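You operate a simulated robot arm through the tools that you are given. There is no shell and no other tool. Be economical: measure what you need, move in short steps, check, and stop when the job is done.

Carry out the task below with a simulated robot arm. There is one attempt and no reset: what you move stays moved.

TASK
Take the rail buffer from the top of the small bench and put it on the top of the narrow cabinet.

Only the result counts: the job must be done as asked and must still hold three seconds after the hand-in. Knocking over, shifting, dropping, spilling or breaking anything else fails it.

THE ROBOT
A 6-joint arm with a two-finger parallel gripper, fixed in place. Base frame: the origin is at the foot of the arm, x ahead of it, y to its left, z up. Lengths are in mm, angles in degrees, forces in N, time in s.
With the tool pointing down near the work surface it reaches from about 260 to 680 mm from the base axis. Its first joint turns from -66.0 to 66.0 degrees. Payload 2.9 kg.
The TCP is the grasp point between the finger pads, 30 mm short of the fingertips. In the tool frame z runs along the fingers and y along their closing line. The gripper opens to 110 mm. The fingers are 20 mm wide and 10 mm thick; the gripper's body (48 by 112 mm) begins 55 mm behind the TCP.
Orientation is that of the tool frame in the base frame, as [roll, pitch, yaw] about the fixed x, y, z axes, in that order (R = Rz(yaw) Ry(pitch) Rx(roll)). With the fingers straight down and closing along the base's y, the tool's x points along the base's -x, its y along +y and its z along -z.

THE INTERFACE
- The arm moves only by the tool apply_moves. Its argument "deltas" is a list of rows, each an object of numbers (a shift or turn left out is 0, a gripper value left out holds the last): "x", "y", "z": the shift along the tool's x, y, z in units of 150 mm (1.0 is 150 mm); "ax", "ay", "az": the turn, a rotation vector about the tool's x, y, z in units of 120 degrees (1.0 is 120 degrees). In form: [{"x": .., "y": .., "z": .., "ax": .., "ay": .., "az": ..}, ...]. A call has 1 to 20 rows; each row is the pose to reach, as a shift and turn from the pose commanded when the call began, along the tool's axes at that moment. "jaw" is the opening, from 0 (shut) to 1 (fully open), set as the call begins (left out, the last holds). A call with a number of a shift or a turn outside -1 to 1 is refused whole. A row lasts 0.2 s, in which the tool goes at most 50 mm and 8.6 degrees; a call with a longer step from one row to the next is refused whole, and so is a gripper value outside its range. Where a pose cannot be reached the arm comes as near as it can. A force on the tool above 40 N (or 10 N above the force at the start of the call, whichever is more), or a blocked arm, ends the call early, and 0.2 s more pass. Each finger travels about 108 mm/s and halts on what it meets, pressing with about 23 N; the grip force reading is that of the motor and also rises with nothing between the fingers. The clock runs only during rows and for 0.2 s after the last one: add rows that repeat a pose to give the fingers time. The reply holds the time, the measured pose of the TCP, the force on the tool along the base axes, the opening and the grip force, in the units named above and with some noise, and new pictures: "pictures" is both (left out), scene, wrist or none.
- Cameras (640 x 400 px; columns grow to the right, rows downward): "scene" is fixed at [89.4, 447.2, 1378.7]; the picture's right is [-0.59, -0.81, 0.00], its down [-0.52, 0.38, -0.77] and it looks along [0.62, -0.45, -0.64] (base axes); focal length 330 px, centre (320, 200). "wrist" rides on the gripper at [72, 17, -103] in the tool frame; the picture's right is [-0.23, 0.97, 0.00], its down [-0.76, -0.18, -0.62] and it looks along [-0.61, -0.14, 0.78] (tool axes); focal length 222 px, centre (320, 200). There is no depth. A picture from a camera that has moved, and an enlarged one, comes with that camera's place and axes in the base frame and with its lens.
- inspect(camera, box): a new picture of the part [left, top, right, bottom] of that camera's present view, enlarged. No time passes.
- job_done(): hands the job in; it is judged then, once.

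Go step by step. Nothing tells you positions but the pictures and the camera data: compare them with the known pose of the tool, close in by small moves and look again before you grip or let go. The budget is 90 turns and 170 pictures, counting those below and the enlarged ones. Unless the task says otherwise, let go and move clear before handing in, and close with one line.

The tools are called after "Request:" as name(argument=value, ...) on one line, values as JSON. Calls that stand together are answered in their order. apply_moves: Moves the arm, as the interface text tells. Its arguments: {"type":"object","properties":{"deltas":{"type":"array"},"jaw":{"type":"number"},"pictures":{"type":"string","enum":["both","scene","wrist","none"]}},"required":["deltas"]} The other tools are called the same way: inspect (camera, box) takes an enlarged picture of a part of a camera's view; job_done () hands the job in.

At the start:

```text
t: 0.0
ee_pos: [466.7, 93.2, 1107.1]
ee_rot: [180.0, 0.0, 180.0]
ft_force: [0.3, 0.0, 0.0]
finger_gap: 110.2
gripper_force: 0.1
```

scene: 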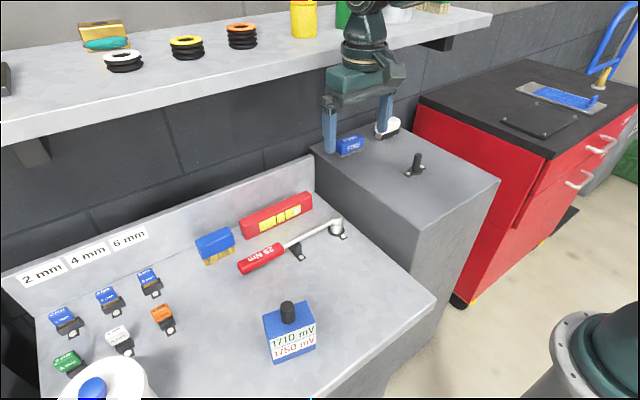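
wrist: 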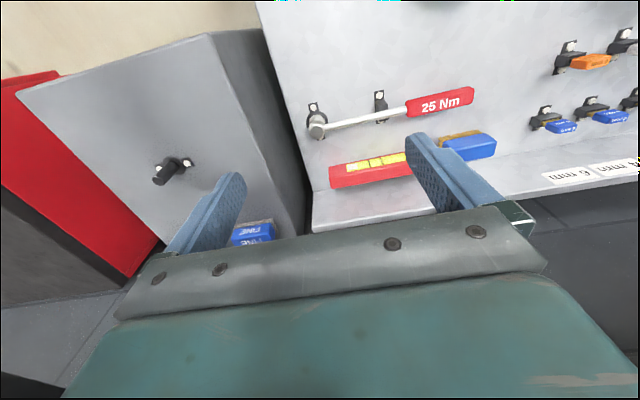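

I see a low bench with tags, a torque wrench and blue blocks, plus a grey pedestal and a shelf. I'll enlarge the views to identify the rail buffer and the two surfaces.

Request:
inspect(camera="scene", box=[300, 80, 500, 205])

Request:
inspect(camera="scene", box=[180, 180, 440, 380])

Request:
inspect(camera="scene", box=[20, 220, 200, 400])

Request:
inspect(camera="scene", box=[0, 0, 480, 140])

Request:
inspect(camera="scene", box=[480, 0, 640, 200])

```text
3.20 times, centred on (400, 142) of scene
camera zoom: at [89.4, 447.2, 1378.7], right [-0.59, -0.81, 0.0], down [-0.52, 0.38, -0.77], along [0.62, -0.45, -0.64], focal length 1057 px, centre (64, 384)
```

zoom: 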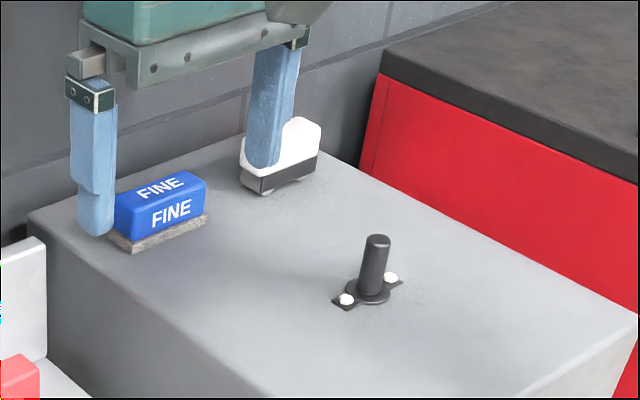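

```text
2.00 times, centred on (310, 280) of scene
camera zoom: at [89.4, 447.2, 1378.7], right [-0.59, -0.81, 0.0], down [-0.52, 0.38, -0.77], along [0.62, -0.45, -0.64], focal length 661 px, centre (340, 40)
```

zoom: 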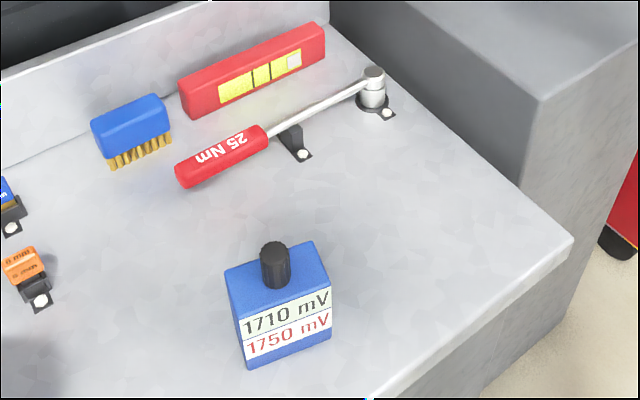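

```text
2.22 times, centred on (110, 310) of scene
camera zoom: at [89.4, 447.2, 1378.7], right [-0.59, -0.81, 0.0], down [-0.52, 0.38, -0.77], along [0.62, -0.45, -0.64], focal length 734 px, centre (787, -44)
```

zoom: 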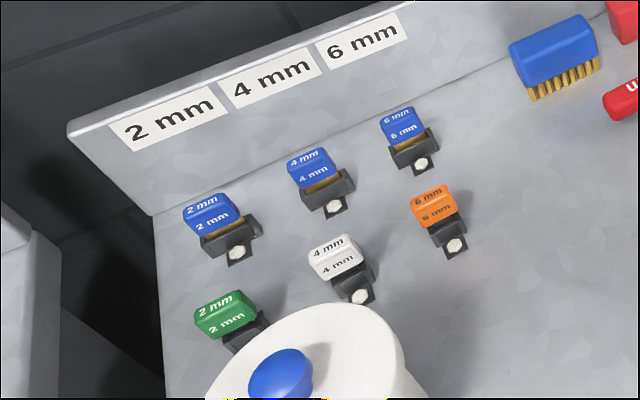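

```text
1.33 times, centred on (240, 70) of scene
camera zoom: at [89.4, 447.2, 1378.7], right [-0.59, -0.81, 0.0], down [-0.52, 0.38, -0.77], along [0.62, -0.45, -0.64], focal length 440 px, centre (427, 373)
```

zoom: 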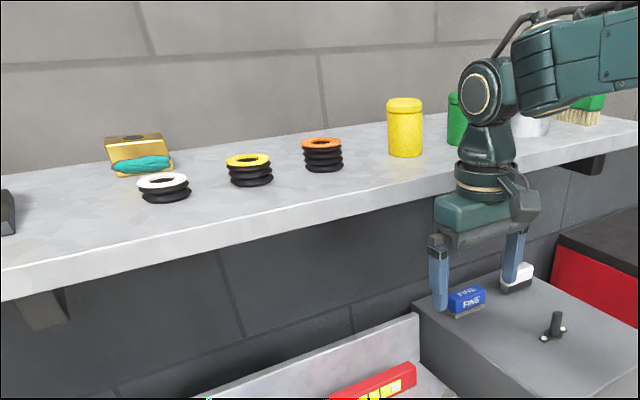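

```text
2.00 times, centred on (560, 100) of scene
camera zoom: at [89.4, 447.2, 1378.7], right [-0.59, -0.81, 0.0], down [-0.52, 0.38, -0.77], along [0.62, -0.45, -0.64], focal length 661 px, centre (-160, 400)
```

zoom: 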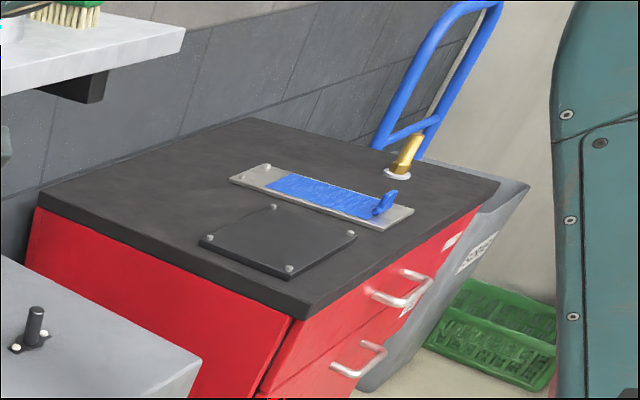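

The grey pedestal (with FINE block), the bench with the tags and the red drawer unit are all candidates. I'll swing the arm to the right (-y) and turn it outward to view that side and triangulate heights.

Request:
apply_moves(deltas=[{"y": -0.25}, {"y": -0.5}, {"y": -0.75}, {"y": -1.0}, {"y": -1.0}])

```text
t: 1.2
ee_pos: [465.6, -56.9, 1109.4]
ee_rot: [-180.0, 0.0, -180.0]
ft_force: [-0.8, -1.0, -0.2]
finger_gap: 110.0
gripper_force: 0.0
camera wrist: at [393.4, -41.0, 1213.8], right [0.23, 0.97, 0.0], down [0.76, -0.18, 0.62], along [0.61, -0.14, -0.78], focal length 222 px, centre (320, 200)
```

scene: 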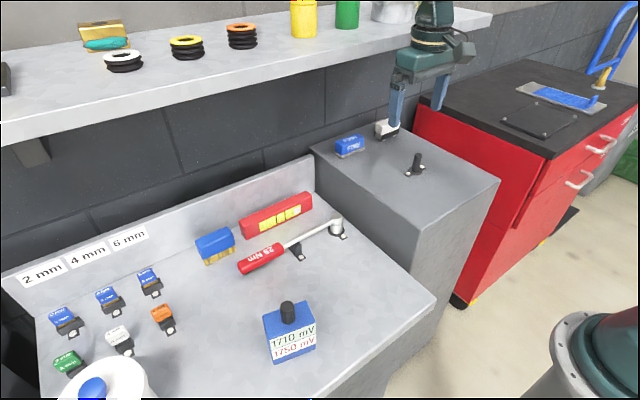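
wrist: 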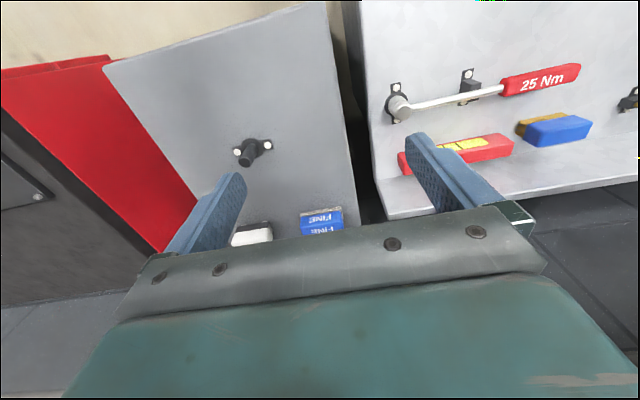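

The pedestal top is at about z 870 near (530, -180), and the red unit seems out of reach. Next I'll look over the bench's left side to see everything on it.

Request:
apply_moves(deltas=[{"y": 0.33, "x": 0.1}, {"y": 0.66, "x": 0.2}, {"y": 0.95, "x": 0.3}, {"y": 0.95, "x": 0.3}], pictures="none")

Request:
apply_moves(deltas=[{"y": 0.3, "x": 0.1}, {"y": 0.6, "x": 0.2}, {"y": 0.9, "x": 0.3}, {"y": 0.9, "x": 0.3}])

```text
refused: row 1 steps farther than a row can; nothing moved
```

```text
t: 2.2
ee_pos: [420.8, 78.4, 1111.2]
ee_rot: [180.0, 0.0, -180.0]
ft_force: [0.5, -0.3, 1.2]
finger_gap: 110.1
gripper_force: 0.1
camera wrist: at [348.5, 94.6, 1215.4], right [0.23, 0.97, 0.0], down [0.76, -0.18, 0.62], along [0.61, -0.14, -0.78], focal length 222 px, centre (320, 200)
```

scene: 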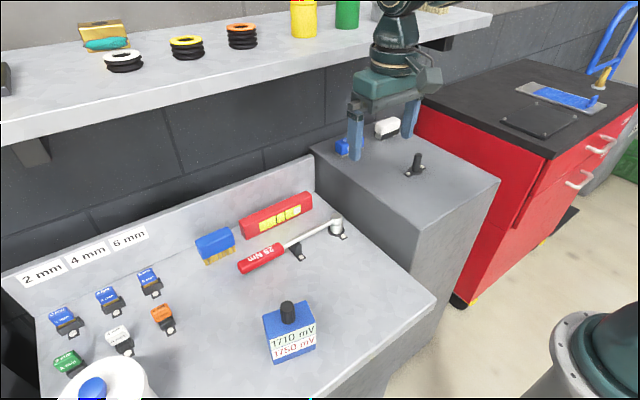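
wrist: 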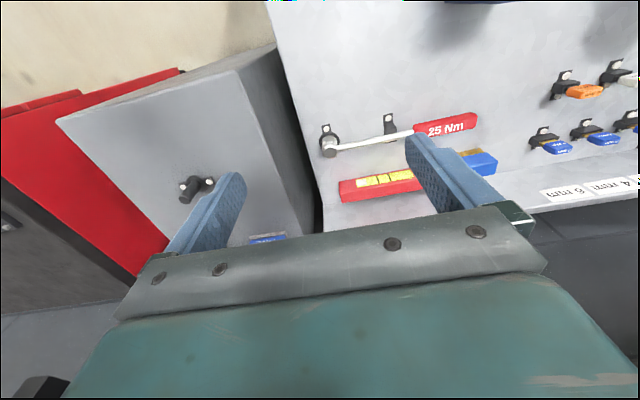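

The wrist view covers the bench's right half only, so I'll move further left and back to see the rest.

Request:
apply_moves(deltas=[{"y": 0.3, "x": 0.1}, {"y": 0.6, "x": 0.2}, {"y": 0.9, "x": 0.3}, {"y": 1.0, "x": 0.5}, {"y": 1.0, "x": 0.7}, {"y": 1.0, "x": 0.7}])

Request:
apply_moves(deltas=[{"y": 0.3}, {"y": 0.6}, {"y": 0.9}, {"y": 0.9}])

```text
t: 3.6
ee_pos: [315.7, 228.1, 1108.0]
ee_rot: [-180.0, 0.0, 180.0]
ft_force: [-0.3, -0.6, 0.0]
finger_gap: 110.0
gripper_force: 0.1
camera wrist: at [243.4, 244.2, 1211.7], right [0.23, 0.97, 0.0], down [0.76, -0.18, 0.62], along [0.61, -0.14, -0.78], focal length 222 px, centre (320, 200)
```

scene: 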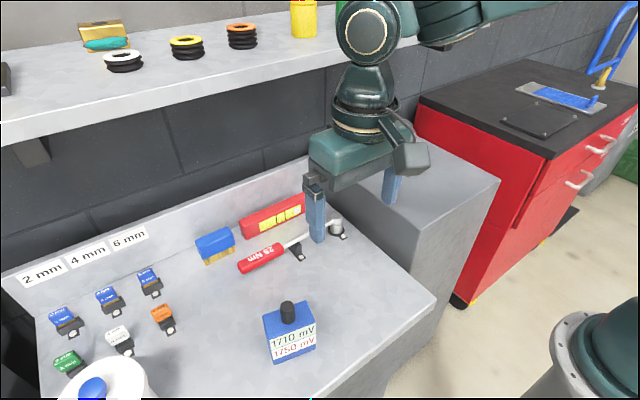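
wrist: 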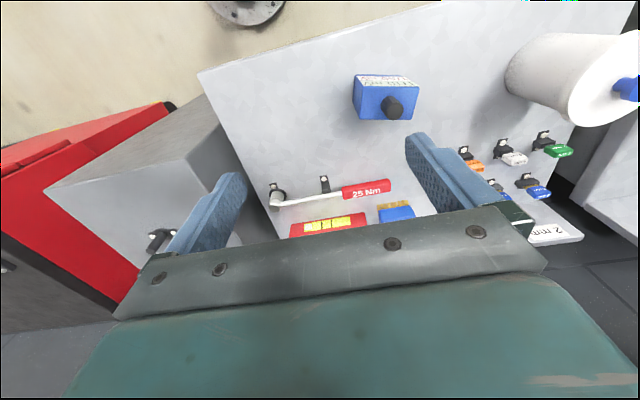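

```text
t: 4.6
ee_pos: [316.3, 363.5, 1109.2]
ee_rot: [-180.0, 0.0, -179.9]
ft_force: [-0.1, -0.3, -1.1]
finger_gap: 110.1
gripper_force: 0.1
camera wrist: at [244.3, 380.5, 1212.6], right [0.23, 0.97, 0.0], down [0.76, -0.18, 0.62], along [0.61, -0.14, -0.78], focal length 222 px, centre (320, 200)
```

scene: 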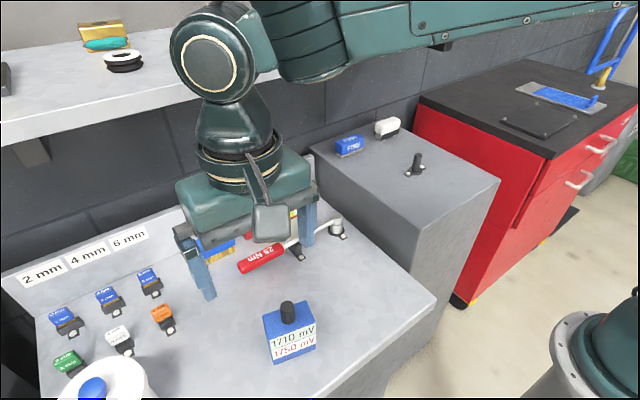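
wrist: 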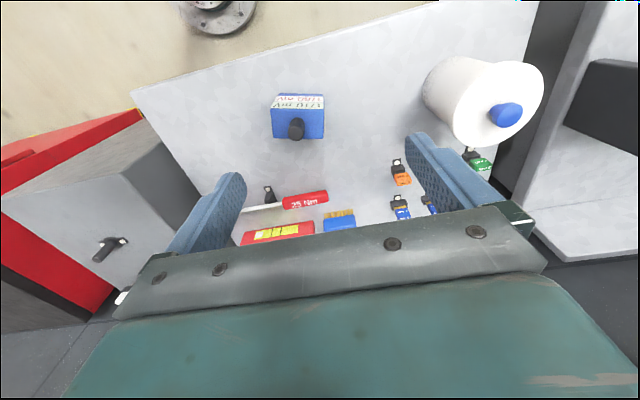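

There is another surface further left (+y) with something dark on it. I'll turn the tool to look that way.

Request:
apply_moves(deltas=[{"az": -0.07}, {"az": -0.14}, {"az": -0.21}, {"az": -0.28}, {"az": -0.35}, {"az": -0.42}, {"az": -0.49}, {"az": -0.49}])

```text
t: 6.4
ee_pos: [317.7, 362.2, 1108.6]
ee_rot: [180.0, 0.1, -121.1]
ft_force: [-0.4, -0.3, 0.8]
finger_gap: 110.1
gripper_force: 0.1
camera wrist: at [265.2, 308.4, 1212.4], right [-0.72, 0.7, 0.0], down [0.55, 0.56, 0.62], along [0.43, 0.45, -0.78], focal length 222 px, centre (320, 200)
```

scene: 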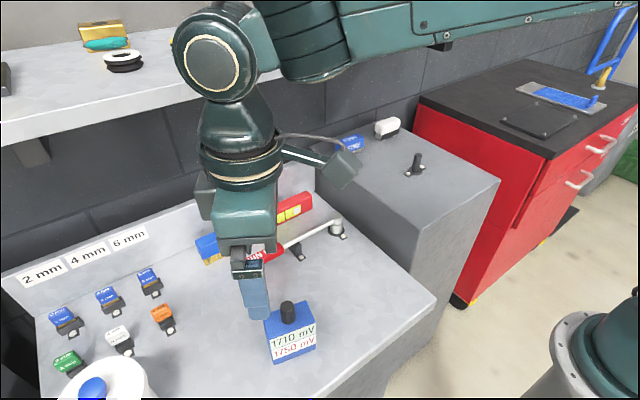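
wrist: 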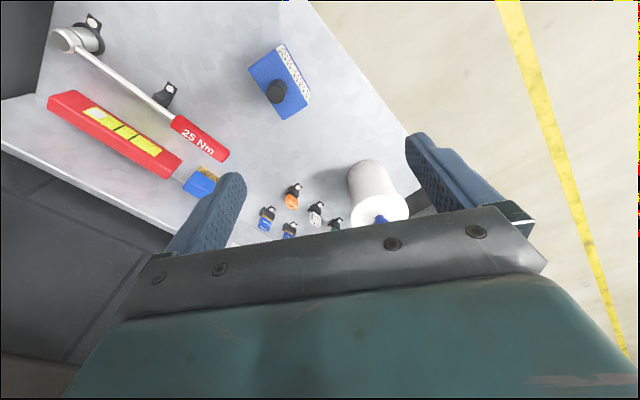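

The left surface is hidden behind the gripper now. I'll tilt the tool to look further out.

Request:
apply_moves(deltas=[{"ay": -0.07}, {"ay": -0.14}, {"ay": -0.21}, {"ay": -0.28}, {"ay": -0.35}, {"ay": -0.35}])

```text
t: 7.8
ee_pos: [316.3, 363.6, 1109.4]
ee_rot: [180.0, 42.1, -121.2]
ft_force: [-0.3, -0.4, -0.4]
finger_gap: 110.0
gripper_force: 0.0
camera wrist: at [239.0, 265.7, 1136.9], right [-0.75, 0.65, 0.15], down [0.23, 0.03, 0.97], along [0.63, 0.76, -0.17], focal length 222 px, centre (320, 200)
```

scene: 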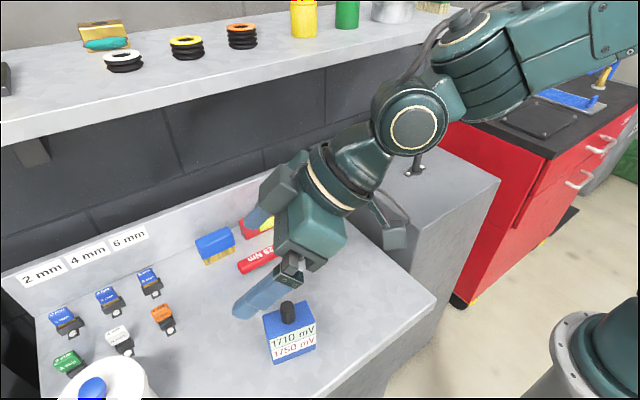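
wrist: 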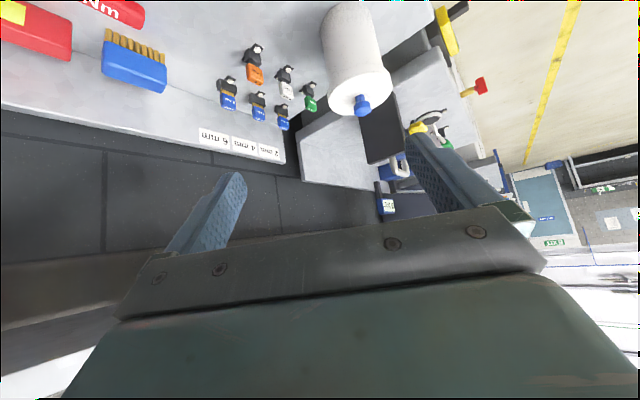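

Request:
inspect(camera="wrist", box=[280, 0, 520, 220])

Request:
apply_moves(deltas=[{"y": -0.3, "ax": 0.0}, {"y": -0.6}, {"y": -0.6}], pictures="wrist")

```text
1.82 times, centred on (400, 110) of wrist
camera zoom: at [239.0, 265.7, 1136.9], right [-0.75, 0.65, 0.15], down [0.23, 0.03, 0.97], along [0.63, 0.76, -0.17], focal length 404 px, centre (174, 364)
```

zoom: 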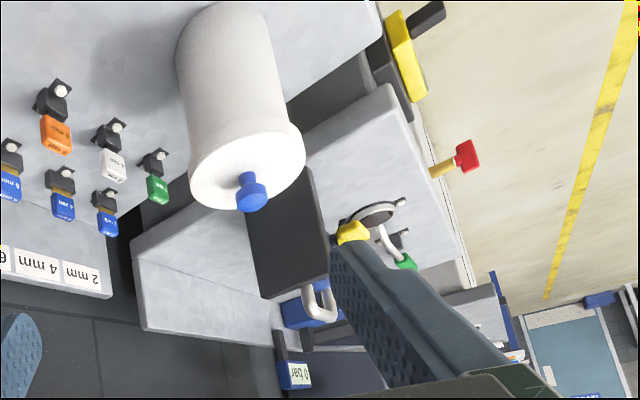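

```text
t: 8.6
ee_pos: [392.5, 315.6, 1108.5]
ee_rot: [-180.0, 42.0, -121.2]
ft_force: [0.0, 0.2, 0.0]
finger_gap: 110.0
gripper_force: 0.1
camera wrist: at [315.4, 219.7, 1137.6], right [-0.75, 0.65, 0.15], down [0.23, 0.04, 0.97], along [0.63, 0.76, -0.17], focal length 222 px, centre (320, 200)
```

wrist: 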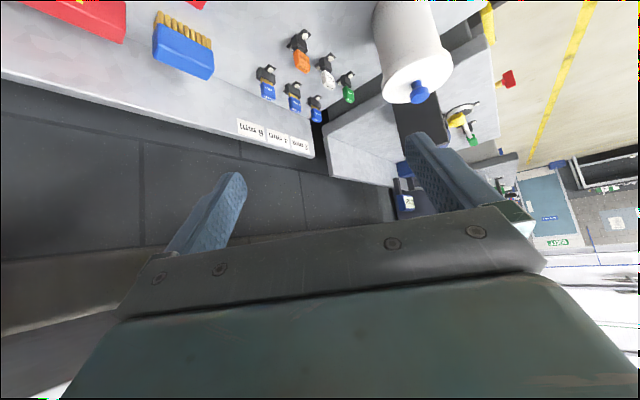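

There's another station farther left (large black object, yellow/red handles). I'll turn a bit more to the left about the vertical to view it.

Request:
apply_moves(deltas=[{"ax": -0.047, "az": -0.052}, {"ax": -0.094, "az": -0.104}, {"ax": -0.14, "az": -0.156}, {"ax": -0.187, "az": -0.208}, {"ax": -0.234, "az": -0.26}, {"ax": -0.28, "az": -0.312}, {"ax": -0.28, "az": -0.312}], pictures="wrist")

```text
t: 10.2
ee_pos: [394.6, 315.1, 1107.2]
ee_rot: [-179.9, 42.1, -70.7]
ft_force: [0.1, -0.2, 0.1]
finger_gap: 109.9
gripper_force: 0.0
camera wrist: at [418.8, 193.1, 1136.7], right [-0.98, -0.16, 0.15], down [0.12, 0.2, 0.97], along [-0.19, 0.97, -0.18], focal length 222 px, centre (320, 200)
```

wrist: 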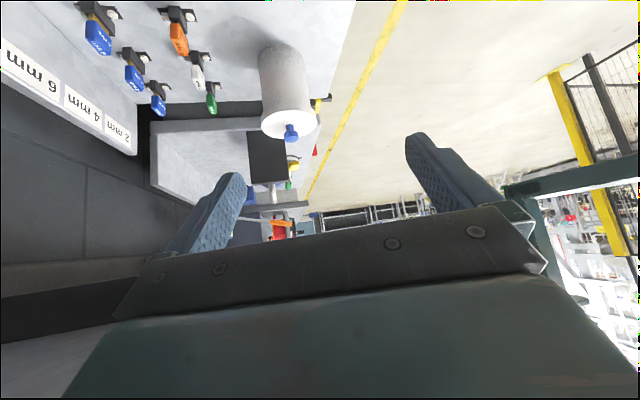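

The far-left station is out of reach, so only the bench, the pedestal and perhaps the red unit matter. I'll zoom in closely on candidate objects.

Request:
inspect(camera="scene", box=[250, 290, 340, 370])

Request:
inspect(camera="scene", box=[320, 105, 440, 180])

```text
5.00 times, centred on (295, 330) of scene
camera zoom: at [89.4, 447.2, 1378.7], right [-0.59, -0.81, 0.0], down [-0.52, 0.38, -0.77], along [0.62, -0.45, -0.64], focal length 1652 px, centre (445, -450)
```

zoom: 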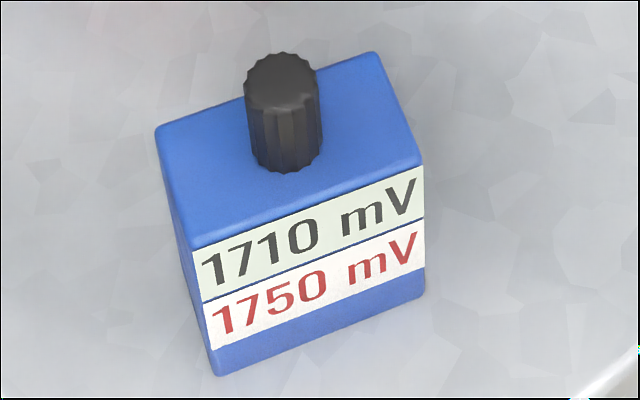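

```text
5.33 times, centred on (380, 142) of scene
camera zoom: at [89.4, 447.2, 1378.7], right [-0.59, -0.81, 0.0], down [-0.52, 0.38, -0.77], along [0.62, -0.45, -0.64], focal length 1762 px, centre (0, 507)
```

zoom: 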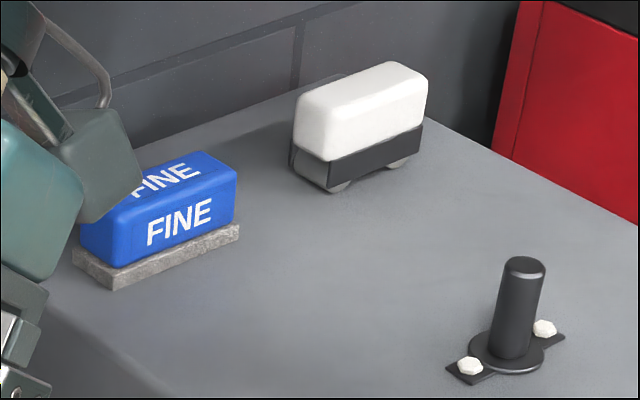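

Only the blue block with the knob (the "1710/1750 mV" unit, a supply-rail buffer) is loose and well within reach on the bench. I take it as the rail buffer, centred at about (358, 317), about 79 × 44 mm with its top near z 875, and I take the grey pedestal as the narrow cabinet. I'll straighten the tool first.

Request:
apply_moves(deltas=[{"ay": 0.07}, {"ay": 0.14}, {"ay": 0.21}, {"ay": 0.28}, {"ay": 0.35}, {"ay": 0.35}], pictures="none")

Request:
apply_moves(deltas=[{"az": 0.067}, {"az": 0.134}, {"az": 0.201}, {"az": 0.268}, {"az": 0.268}])

```text
t: 11.6
ee_pos: [393.9, 316.3, 1107.6]
ee_rot: [-179.9, 0.0, -70.7]
ft_force: [0.5, 0.5, -0.3]
finger_gap: 110.0
gripper_force: 0.0
```

```text
t: 12.8
ee_pos: [394.4, 315.5, 1107.8]
ee_rot: [-179.9, 0.2, -103.0]
ft_force: [-0.2, 0.3, -0.4]
finger_gap: 109.9
gripper_force: 0.1
camera wrist: at [361.1, 249.3, 1211.8], right [-0.9, 0.44, 0.0], down [0.35, 0.7, 0.62], along [0.28, 0.56, -0.78], focal length 222 px, centre (320, 200)
```

scene: 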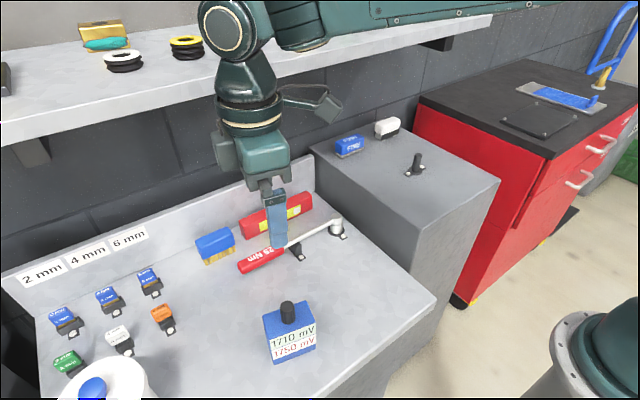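
wrist: 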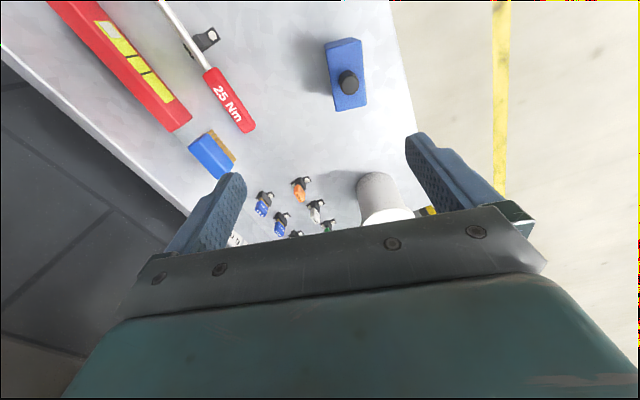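

The block is clear in the wrist view. I'll zoom in to cross-check its position and orientation.

Request:
inspect(camera="wrist", box=[290, 20, 410, 120])

```text
4.00 times, centred on (350, 70) of wrist
camera zoom: at [361.1, 249.3, 1211.8], right [-0.9, 0.44, 0.0], down [0.35, 0.7, 0.62], along [0.28, 0.56, -0.78], focal length 888 px, centre (200, 720)
```

zoom: 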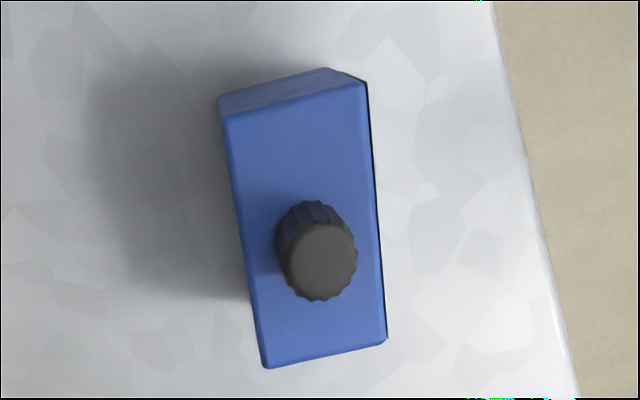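

Both cameras agree: the block's centre is about (356, 318), top z ≈ 875, yaw about -104°. I'll move above it and partly down.

Request:
apply_moves(deltas=[{"x": 0.04, "y": 0.25, "az": 0.01}, {"x": 0.04, "y": 0.25, "z": 0.3, "az": 0.01}, {"x": 0.04, "y": 0.25, "z": 0.6, "az": 0.01}, {"x": 0.04, "y": 0.25, "z": 0.85, "az": 0.01}, {"x": 0.04, "y": 0.25, "z": 0.85, "az": 0.01}])

```text
t: 14.0
ee_pos: [355.9, 316.7, 979.2]
ee_rot: [-179.9, 0.1, -104.4]
ft_force: [0.2, 0.5, 0.7]
finger_gap: 110.0
gripper_force: 0.0
camera wrist: at [322.1, 250.2, 1083.8], right [-0.89, 0.46, 0.0], down [0.36, 0.69, 0.62], along [0.29, 0.55, -0.78], focal length 222 px, centre (320, 200)
```

scene: 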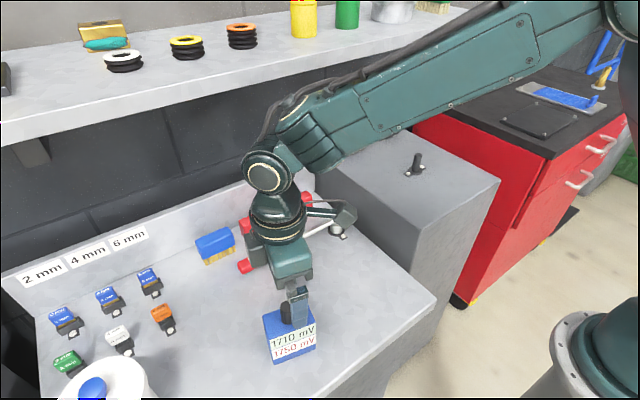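
wrist: 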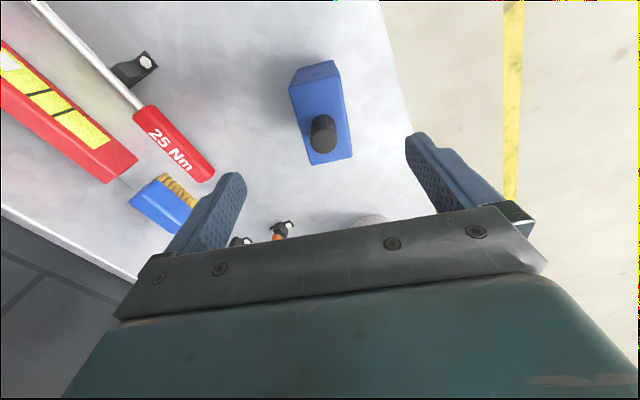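

The alignment is good. I'll descend until the fingers straddle the block's top, stopping a bit short to check.

Request:
apply_moves(deltas=[{"z": 0.3}, {"z": 0.55}, {"z": 0.6}, {"z": 0.6}])

```text
t: 15.0
ee_pos: [356.5, 317.4, 890.8]
ee_rot: [-179.9, 0.1, -104.3]
ft_force: [0.3, 0.4, 0.3]
finger_gap: 110.2
gripper_force: 0.0
camera wrist: at [322.6, 250.6, 994.9], right [-0.89, 0.46, 0.0], down [0.36, 0.69, 0.62], along [0.29, 0.55, -0.78], focal length 222 px, centre (320, 200)
```

scene: 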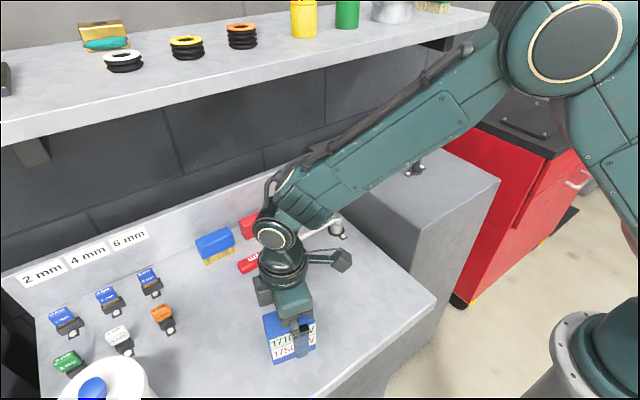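
wrist: 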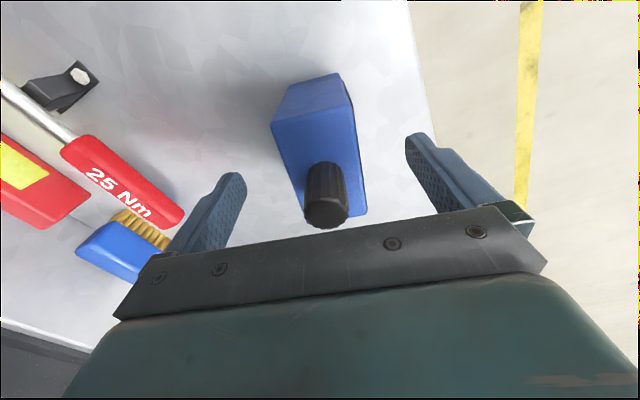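

The fingers straddle the block evenly and the knob is between them. I'll lower about 17 mm more, then close.

Request:
apply_moves(deltas=[{"z": 0.06}, {"z": 0.115}, {"z": 0.115}], pictures="wrist")

Request:
apply_moves(deltas=[{"z": 0}, {"z": 0}, {"z": 0}, {"z": 0}, {"z": 0}], jaw=0)

```text
t: 15.8
ee_pos: [356.6, 318.9, 873.3]
ee_rot: [-179.8, 0.0, -104.3]
ft_force: [-0.2, 0.3, 0.2]
finger_gap: 110.1
gripper_force: 0.1
camera wrist: at [322.2, 251.1, 977.7], right [-0.89, 0.46, 0.0], down [0.36, 0.69, 0.62], along [0.29, 0.55, -0.78], focal length 222 px, centre (320, 200)
```

wrist: 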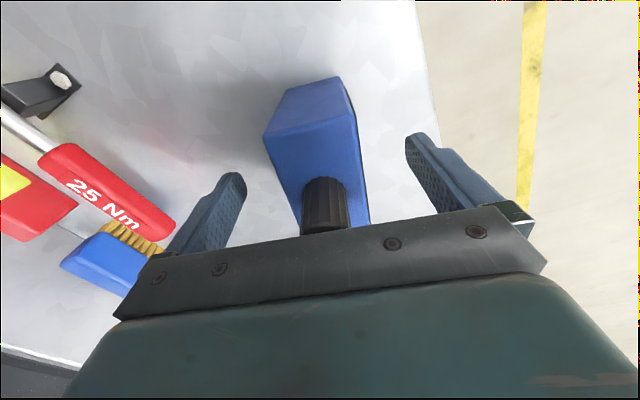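

```text
t: 17.0
ee_pos: [357.4, 317.2, 872.8]
ee_rot: [-179.8, 0.0, -104.2]
ft_force: [-1.4, 0.1, -0.6]
finger_gap: 46.0
gripper_force: 23.1
camera wrist: at [322.2, 251.1, 977.8], right [-0.89, 0.46, 0.0], down [0.36, 0.69, 0.62], along [0.29, 0.55, -0.78], focal length 222 px, centre (320, 200)
```

scene: 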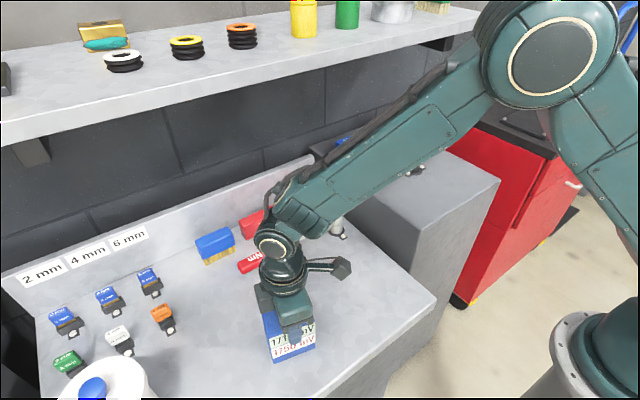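
wrist: 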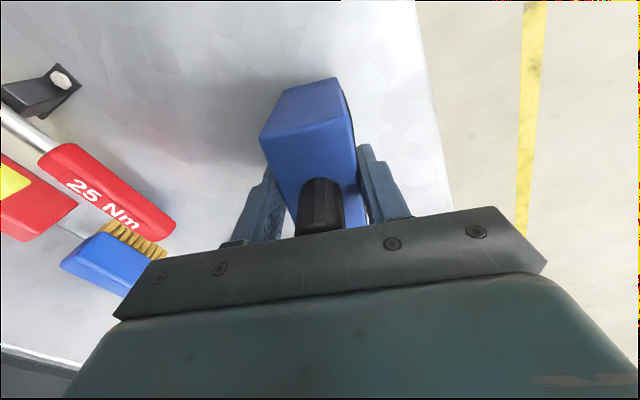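

Gripped at 46 mm. I'll lift slightly to confirm it's free.

Request:
apply_moves(deltas=[{"z": -0.03}, {"z": -0.07}, {"z": -0.15}, {"z": -0.25}, {"z": -0.25}])

```text
t: 18.2
ee_pos: [355.1, 318.4, 910.8]
ee_rot: [-179.8, 0.0, -104.2]
ft_force: [0.0, 0.7, -4.4]
finger_gap: 46.0
gripper_force: 23.3
camera wrist: at [321.4, 251.9, 1015.0], right [-0.89, 0.46, 0.0], down [0.36, 0.69, 0.62], along [0.29, 0.55, -0.78], focal length 222 px, centre (320, 200)
```

scene: 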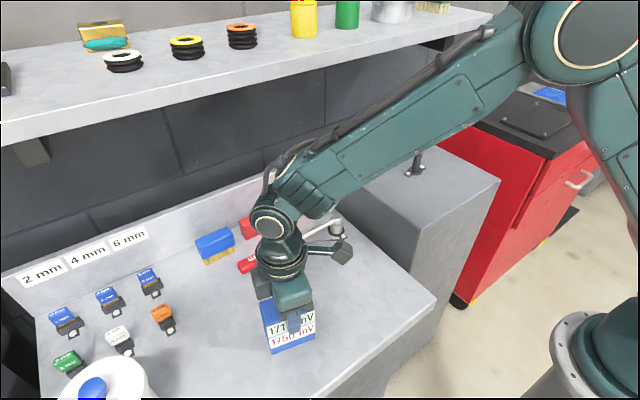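
wrist: 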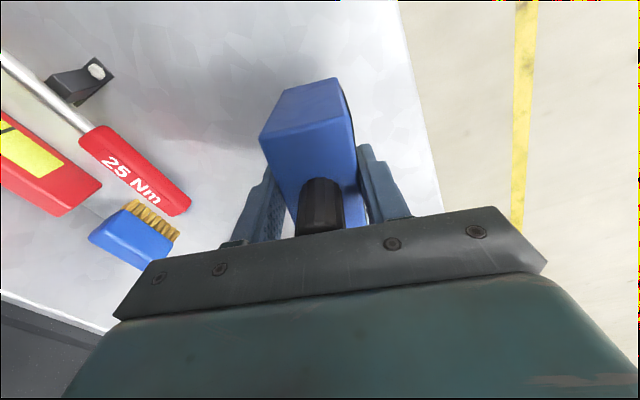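

It's free, weighing about 0.4 kg. I'll lift to z ≈ 1060.

Request:
apply_moves(deltas=[{"z": -0.2}, {"z": -0.4}, {"z": -0.6}, {"z": -0.8}, {"z": -1.0}, {"z": -1.0}], pictures="none")

```text
t: 19.6
ee_pos: [354.4, 318.3, 1060.0]
ee_rot: [-179.8, 0.0, -104.4]
ft_force: [0.0, -0.6, -3.9]
finger_gap: 45.7
gripper_force: 23.3
```

Now I'll carry it across to above the pedestal at about (450, -110).

Request:
apply_moves(deltas=[{"x": 0.2, "y": -0.1}, {"x": 0.43, "y": -0.22}, {"x": 0.66, "y": -0.33}, {"x": 0.87, "y": -0.442}], pictures="none")

Request:
apply_moves(deltas=[{"x": 0.2, "y": -0.1}, {"x": 0.43, "y": -0.22}, {"x": 0.66, "y": -0.33}, {"x": 0.87, "y": -0.442}], pictures="none")

Request:
apply_moves(deltas=[{"x": 0.2, "y": -0.1}, {"x": 0.43, "y": -0.22}, {"x": 0.66, "y": -0.33}, {"x": 0.87, "y": -0.442}, {"x": 0.87, "y": -0.442}])

```text
t: 20.6
ee_pos: [387.8, 173.5, 1061.9]
ee_rot: [-179.9, -0.1, -104.2]
ft_force: [-0.2, 0.2, -3.3]
finger_gap: 45.7
gripper_force: 22.4
```

```text
t: 21.6
ee_pos: [419.5, 30.3, 1060.7]
ee_rot: [-180.0, 0.1, -104.3]
ft_force: [-0.3, -0.5, -3.8]
finger_gap: 46.0
gripper_force: 22.7
```

```text
t: 22.8
ee_pos: [452.8, -111.6, 1060.1]
ee_rot: [-179.9, 0.0, -104.2]
ft_force: [0.1, -0.2, -3.9]
finger_gap: 46.2
gripper_force: 23.6
camera wrist: at [418.2, -177.5, 1163.5], right [-0.89, 0.46, 0.0], down [0.36, 0.69, 0.62], along [0.29, 0.55, -0.78], focal length 222 px, centre (320, 200)
```

scene: 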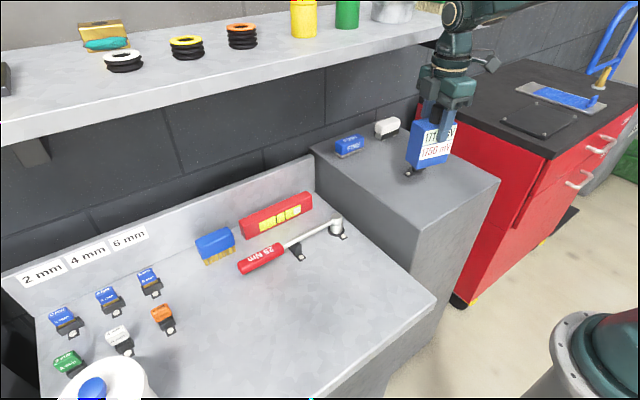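
wrist: 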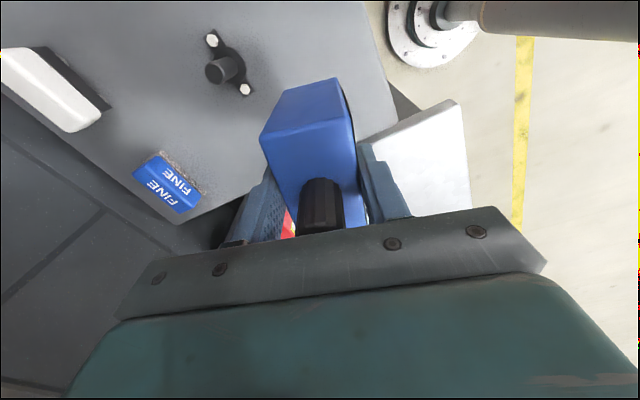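

The pedestal's top edges are at about x 377 and y -45, and the peg is at about (535, -188). I'll shift about 12 mm further in and lower to about 20 mm above the surface.

Request:
apply_moves(deltas=[{"x": 0.08, "y": -0.03, "z": 0.1}, {"x": 0.08, "y": -0.03, "z": 0.3}, {"x": 0.08, "y": -0.03, "z": 0.42}, {"x": 0.08, "y": -0.03, "z": 0.5}, {"x": 0.08, "y": -0.03, "z": 0.5}])

Request:
inspect(camera="scene", box=[330, 90, 510, 210])

```text
t: 24.0
ee_pos: [454.0, -123.2, 985.3]
ee_rot: [-179.9, 0.0, -104.3]
ft_force: [0.7, 0.0, -4.1]
finger_gap: 45.9
gripper_force: 23.4
camera wrist: at [419.7, -189.4, 1089.0], right [-0.89, 0.46, 0.0], down [0.36, 0.69, 0.62], along [0.29, 0.55, -0.78], focal length 222 px, centre (320, 200)
```

scene: 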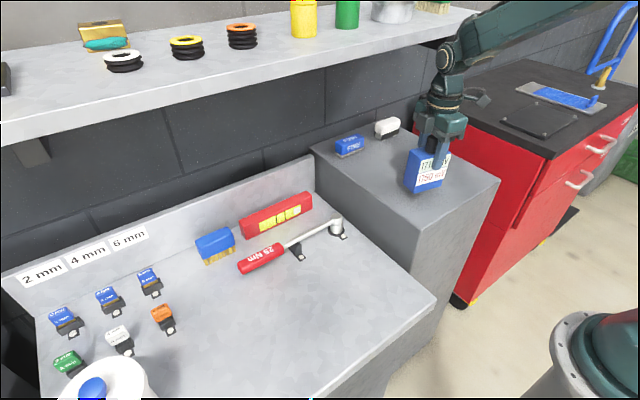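
wrist: 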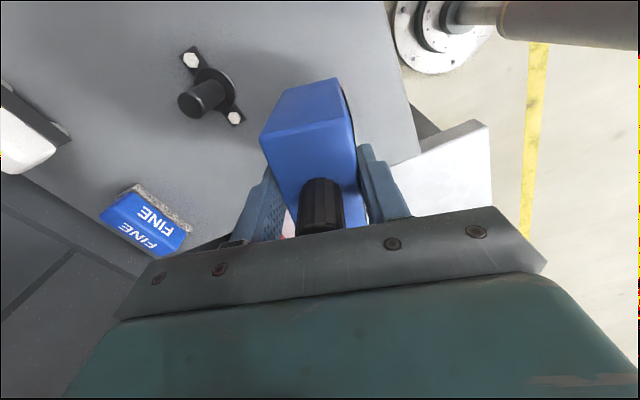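

```text
3.33 times, centred on (420, 150) of scene
camera zoom: at [89.5, 447.2, 1378.7], right [-0.59, -0.81, 0.0], down [-0.52, 0.38, -0.77], along [0.62, -0.45, -0.64], focal length 1101 px, centre (-13, 367)
```

zoom: 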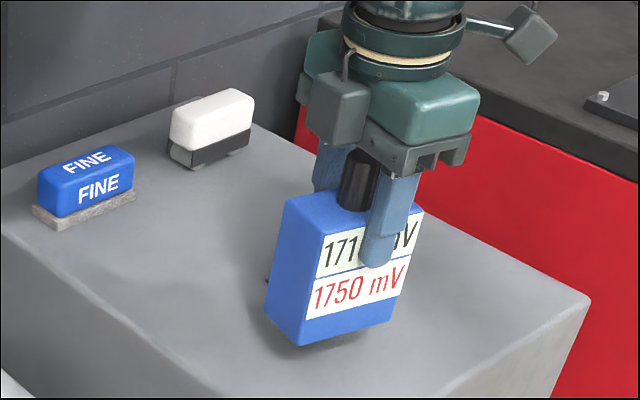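

It's positioned well over the top with a small gap left. I'll lower slowly and watch the force.

Request:
apply_moves(deltas=[{"z": 0.03}, {"z": 0.06}, {"z": 0.09}, {"z": 0.12}, {"z": 0.12}], pictures="none")

Request:
inspect(camera="scene", box=[380, 130, 480, 210])

```text
t: 25.2
ee_pos: [452.6, -122.4, 967.4]
ee_rot: [-179.9, 0.0, -104.2]
ft_force: [0.5, -0.4, -4.0]
finger_gap: 45.8
gripper_force: 23.2
```

```text
5.00 times, centred on (430, 170) of scene
camera zoom: at [89.5, 447.2, 1378.7], right [-0.59, -0.81, 0.0], down [-0.52, 0.38, -0.77], along [0.62, -0.45, -0.64], focal length 1652 px, centre (-230, 350)
```

zoom: 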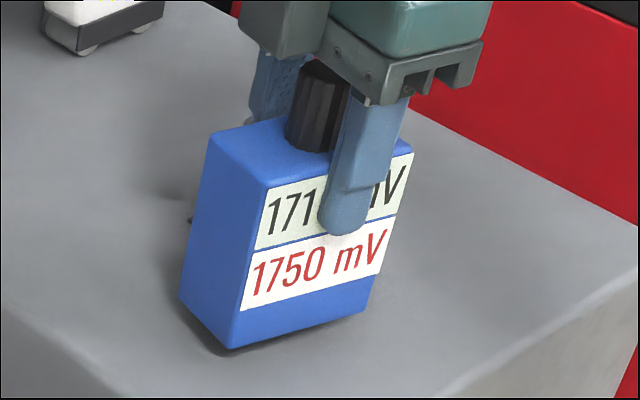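

Only a few millimetres remain, so I'll go down in 1.5 mm steps.

Request:
apply_moves(deltas=[{"z": 0.01}, {"z": 0.02}, {"z": 0.02}], pictures="none")

Request:
apply_moves(deltas=[{"z": 0.005}, {"z": 0.01}, {"z": 0.01}], pictures="none")

Request:
inspect(camera="scene", box=[380, 130, 480, 210])

```text
t: 26.0
ee_pos: [454.0, -121.8, 965.1]
ee_rot: [-180.0, 0.0, -104.1]
ft_force: [-0.1, 1.4, -3.3]
finger_gap: 46.0
gripper_force: 22.8
```

```text
t: 26.8
ee_pos: [454.1, -122.1, 962.7]
ee_rot: [-179.9, 0.1, -104.2]
ft_force: [0.7, 0.3, -3.6]
finger_gap: 45.8
gripper_force: 22.9
```

```text
5.00 times, centred on (430, 170) of scene
camera zoom: at [89.5, 447.2, 1378.7], right [-0.59, -0.81, 0.0], down [-0.52, 0.38, -0.77], along [0.62, -0.45, -0.64], focal length 1652 px, centre (-230, 350)
```

zoom: 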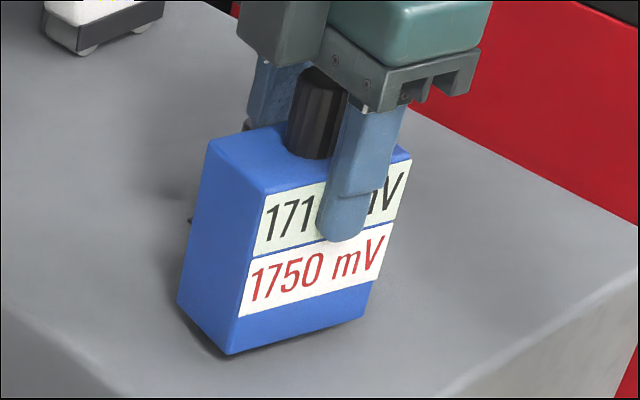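

Request:
apply_moves(deltas=[{"z": 0.007}, {"z": 0.013}, {"z": 0.013}], pictures="none")

Request:
inspect(camera="scene", box=[380, 130, 480, 210])

```text
t: 27.6
ee_pos: [454.4, -122.5, 961.4]
ee_rot: [-179.8, 0.0, -104.2]
ft_force: [-0.1, -0.3, -3.4]
finger_gap: 45.8
gripper_force: 23.7
```

```text
5.00 times, centred on (430, 170) of scene
camera zoom: at [89.5, 447.2, 1378.7], right [-0.59, -0.81, 0.0], down [-0.52, 0.38, -0.77], along [0.62, -0.45, -0.64], focal length 1652 px, centre (-230, 350)
```

zoom: 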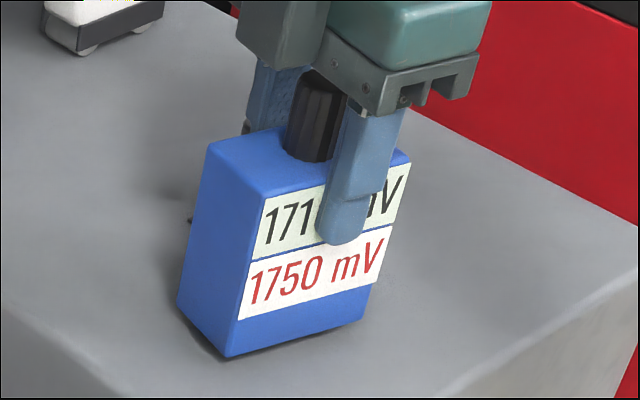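

The force is still only the block's weight, so I'll continue in small steps.

Request:
apply_moves(deltas=[{"z": 0.007}, {"z": 0.013}, {"z": 0.013}], pictures="none")

Request:
apply_moves(deltas=[{"z": 0.005}, {"z": 0.01}, {"z": 0.01}], pictures="none")

```text
t: 28.4
ee_pos: [453.8, -122.1, 959.4]
ee_rot: [-179.9, 0.0, -104.2]
ft_force: [-0.4, 0.3, -4.3]
finger_gap: 45.8
gripper_force: 23.1
```

```text
t: 29.2
ee_pos: [455.0, -122.3, 958.2]
ee_rot: [-179.9, -0.1, -104.3]
ft_force: [0.8, 0.3, -3.1]
finger_gap: 46.0
gripper_force: 23.2
```

Request:
apply_moves(deltas=[{"z": 0.005}, {"z": 0.01}, {"z": 0.01}], pictures="none")

Request:
inspect(camera="scene", box=[390, 160, 450, 210])

```text
t: 30.0
ee_pos: [453.9, -123.9, 955.8]
ee_rot: [-179.8, 0.0, -104.4]
ft_force: [0.3, 0.6, -3.9]
finger_gap: 46.1
gripper_force: 23.0
```

```text
8.00 times, centred on (420, 185) of scene
camera zoom: at [89.5, 447.2, 1378.7], right [-0.59, -0.81, 0.0], down [-0.52, 0.38, -0.77], along [0.62, -0.45, -0.64], focal length 2643 px, centre (-480, 320)
```

zoom: 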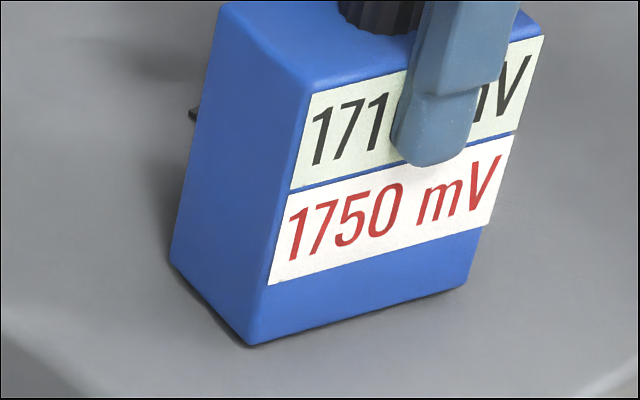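

Contact is very close now; two more small steps.

Request:
apply_moves(deltas=[{"z": 0.005}, {"z": 0.01}, {"z": 0.01}], pictures="none")

Request:
apply_moves(deltas=[{"z": 0.005}, {"z": 0.008}, {"z": 0.008}], pictures="none")

Request:
inspect(camera="scene", box=[390, 160, 450, 210])

```text
t: 30.8
ee_pos: [453.4, -122.1, 955.0]
ee_rot: [-179.9, 0.0, -104.1]
ft_force: [0.0, 0.8, -3.0]
finger_gap: 45.9
gripper_force: 23.2
```

```text
t: 31.6
ee_pos: [455.1, -121.4, 953.7]
ee_rot: [-179.8, -0.1, -104.4]
ft_force: [-0.3, -0.2, -1.0]
finger_gap: 45.7
gripper_force: 23.2
```

```text
8.00 times, centred on (420, 185) of scene
camera zoom: at [89.4, 447.2, 1378.7], right [-0.59, -0.81, 0.0], down [-0.52, 0.38, -0.77], along [0.62, -0.45, -0.64], focal length 2643 px, centre (-480, 320)
```

zoom: 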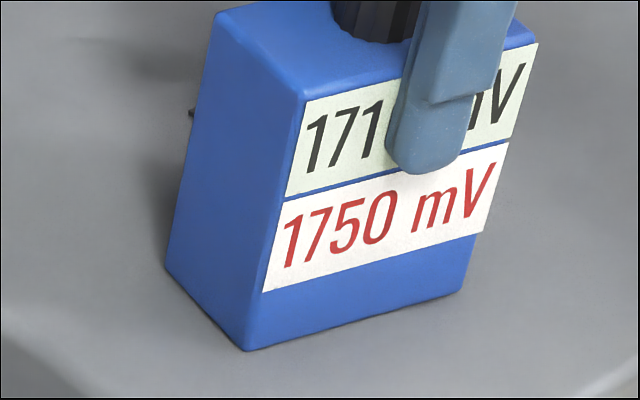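

The load has dropped, so the block is resting on the top. I'll open the jaws partway and then rise.

Request:
apply_moves(deltas=[{"z": 0.003}, {"z": 0.003}], pictures="none")

Request:
apply_moves(deltas=[{"z": 0}, {"z": 0}, {"z": 0}], jaw=0.75)

```text
t: 32.2
ee_pos: [454.5, -122.2, 953.9]
ee_rot: [-179.9, 0.0, -104.1]
ft_force: [-0.8, 0.8, 5.9]
finger_gap: 45.7
gripper_force: 23.2
```

```text
t: 33.0
ee_pos: [455.3, -122.4, 953.3]
ee_rot: [-180.0, 0.0, -104.2]
ft_force: [-0.5, -0.7, -0.3]
finger_gap: 82.6
gripper_force: 0.1
camera wrist: at [420.3, -188.9, 1057.3], right [-0.89, 0.46, 0.0], down [0.36, 0.69, 0.62], along [0.29, 0.55, -0.78], focal length 222 px, centre (320, 200)
```

scene: 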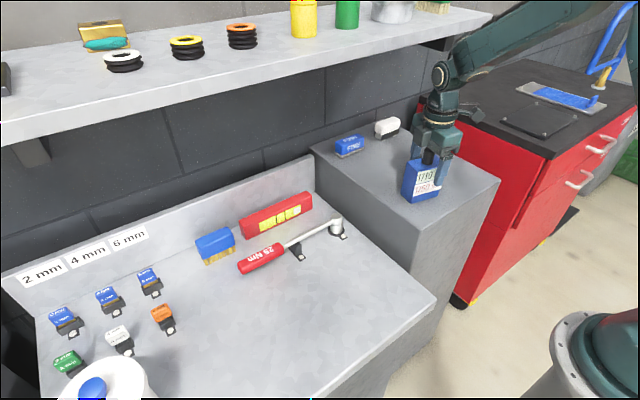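
wrist: 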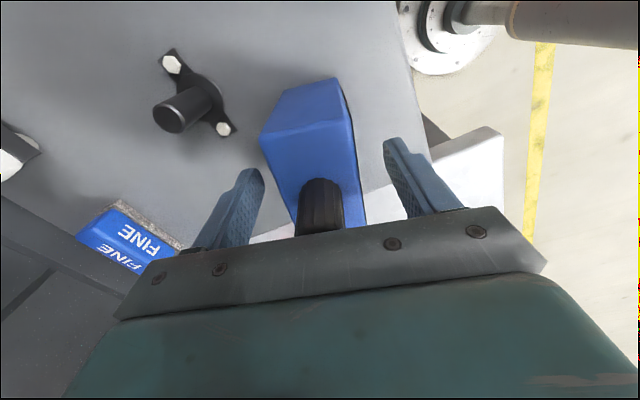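

The block is released and standing, and the fingers are clear on both sides. I'll rise straight up.

Request:
apply_moves(deltas=[{"z": -0.1}, {"z": -0.3}, {"z": -0.6}, {"z": -0.9}, {"z": -0.9}, {"z": -0.9}])

Request:
inspect(camera="scene", box=[330, 100, 510, 220])

```text
t: 34.4
ee_pos: [456.0, -124.4, 1086.5]
ee_rot: [-179.9, 0.0, -104.2]
ft_force: [0.1, 0.9, -0.3]
finger_gap: 82.6
gripper_force: 0.1
camera wrist: at [420.6, -190.1, 1191.2], right [-0.89, 0.46, 0.0], down [0.36, 0.69, 0.62], along [0.29, 0.55, -0.78], focal length 222 px, centre (320, 200)
```

scene: 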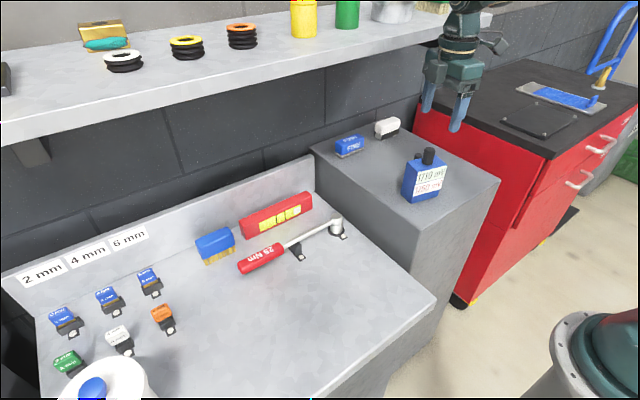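
wrist: 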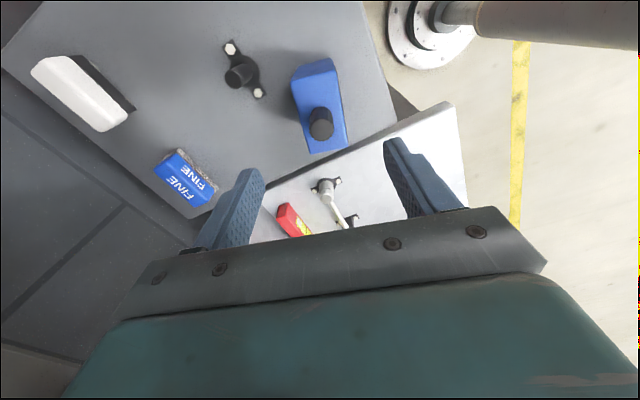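

```text
3.33 times, centred on (420, 160) of scene
camera zoom: at [89.4, 447.2, 1378.7], right [-0.59, -0.81, 0.0], down [-0.52, 0.38, -0.77], along [0.62, -0.45, -0.64], focal length 1101 px, centre (-13, 333)
```

zoom: 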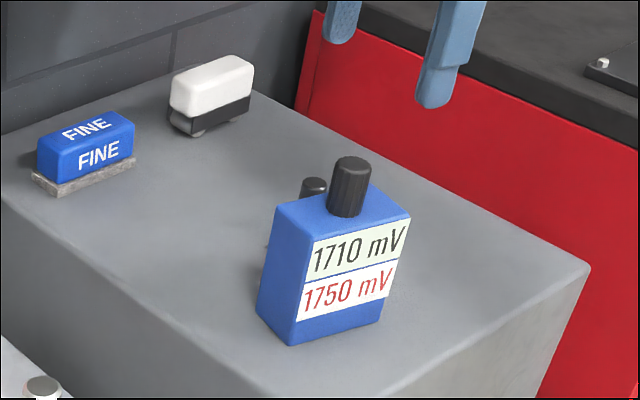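

The block stands upright on the grey cabinet, nothing else has moved and the arm is clear, so I'm handing in.

Request:
job_done()

```text
The job is handed in.
```

I moved the blue "1710 / 1750 mV" block from the bench to the top of the grey cabinet and handed the job in. It stands upright there, and I saw nothing else disturbed. No label names the rail buffer or either piece of furniture, so I inferred which was which from reach and appearance.
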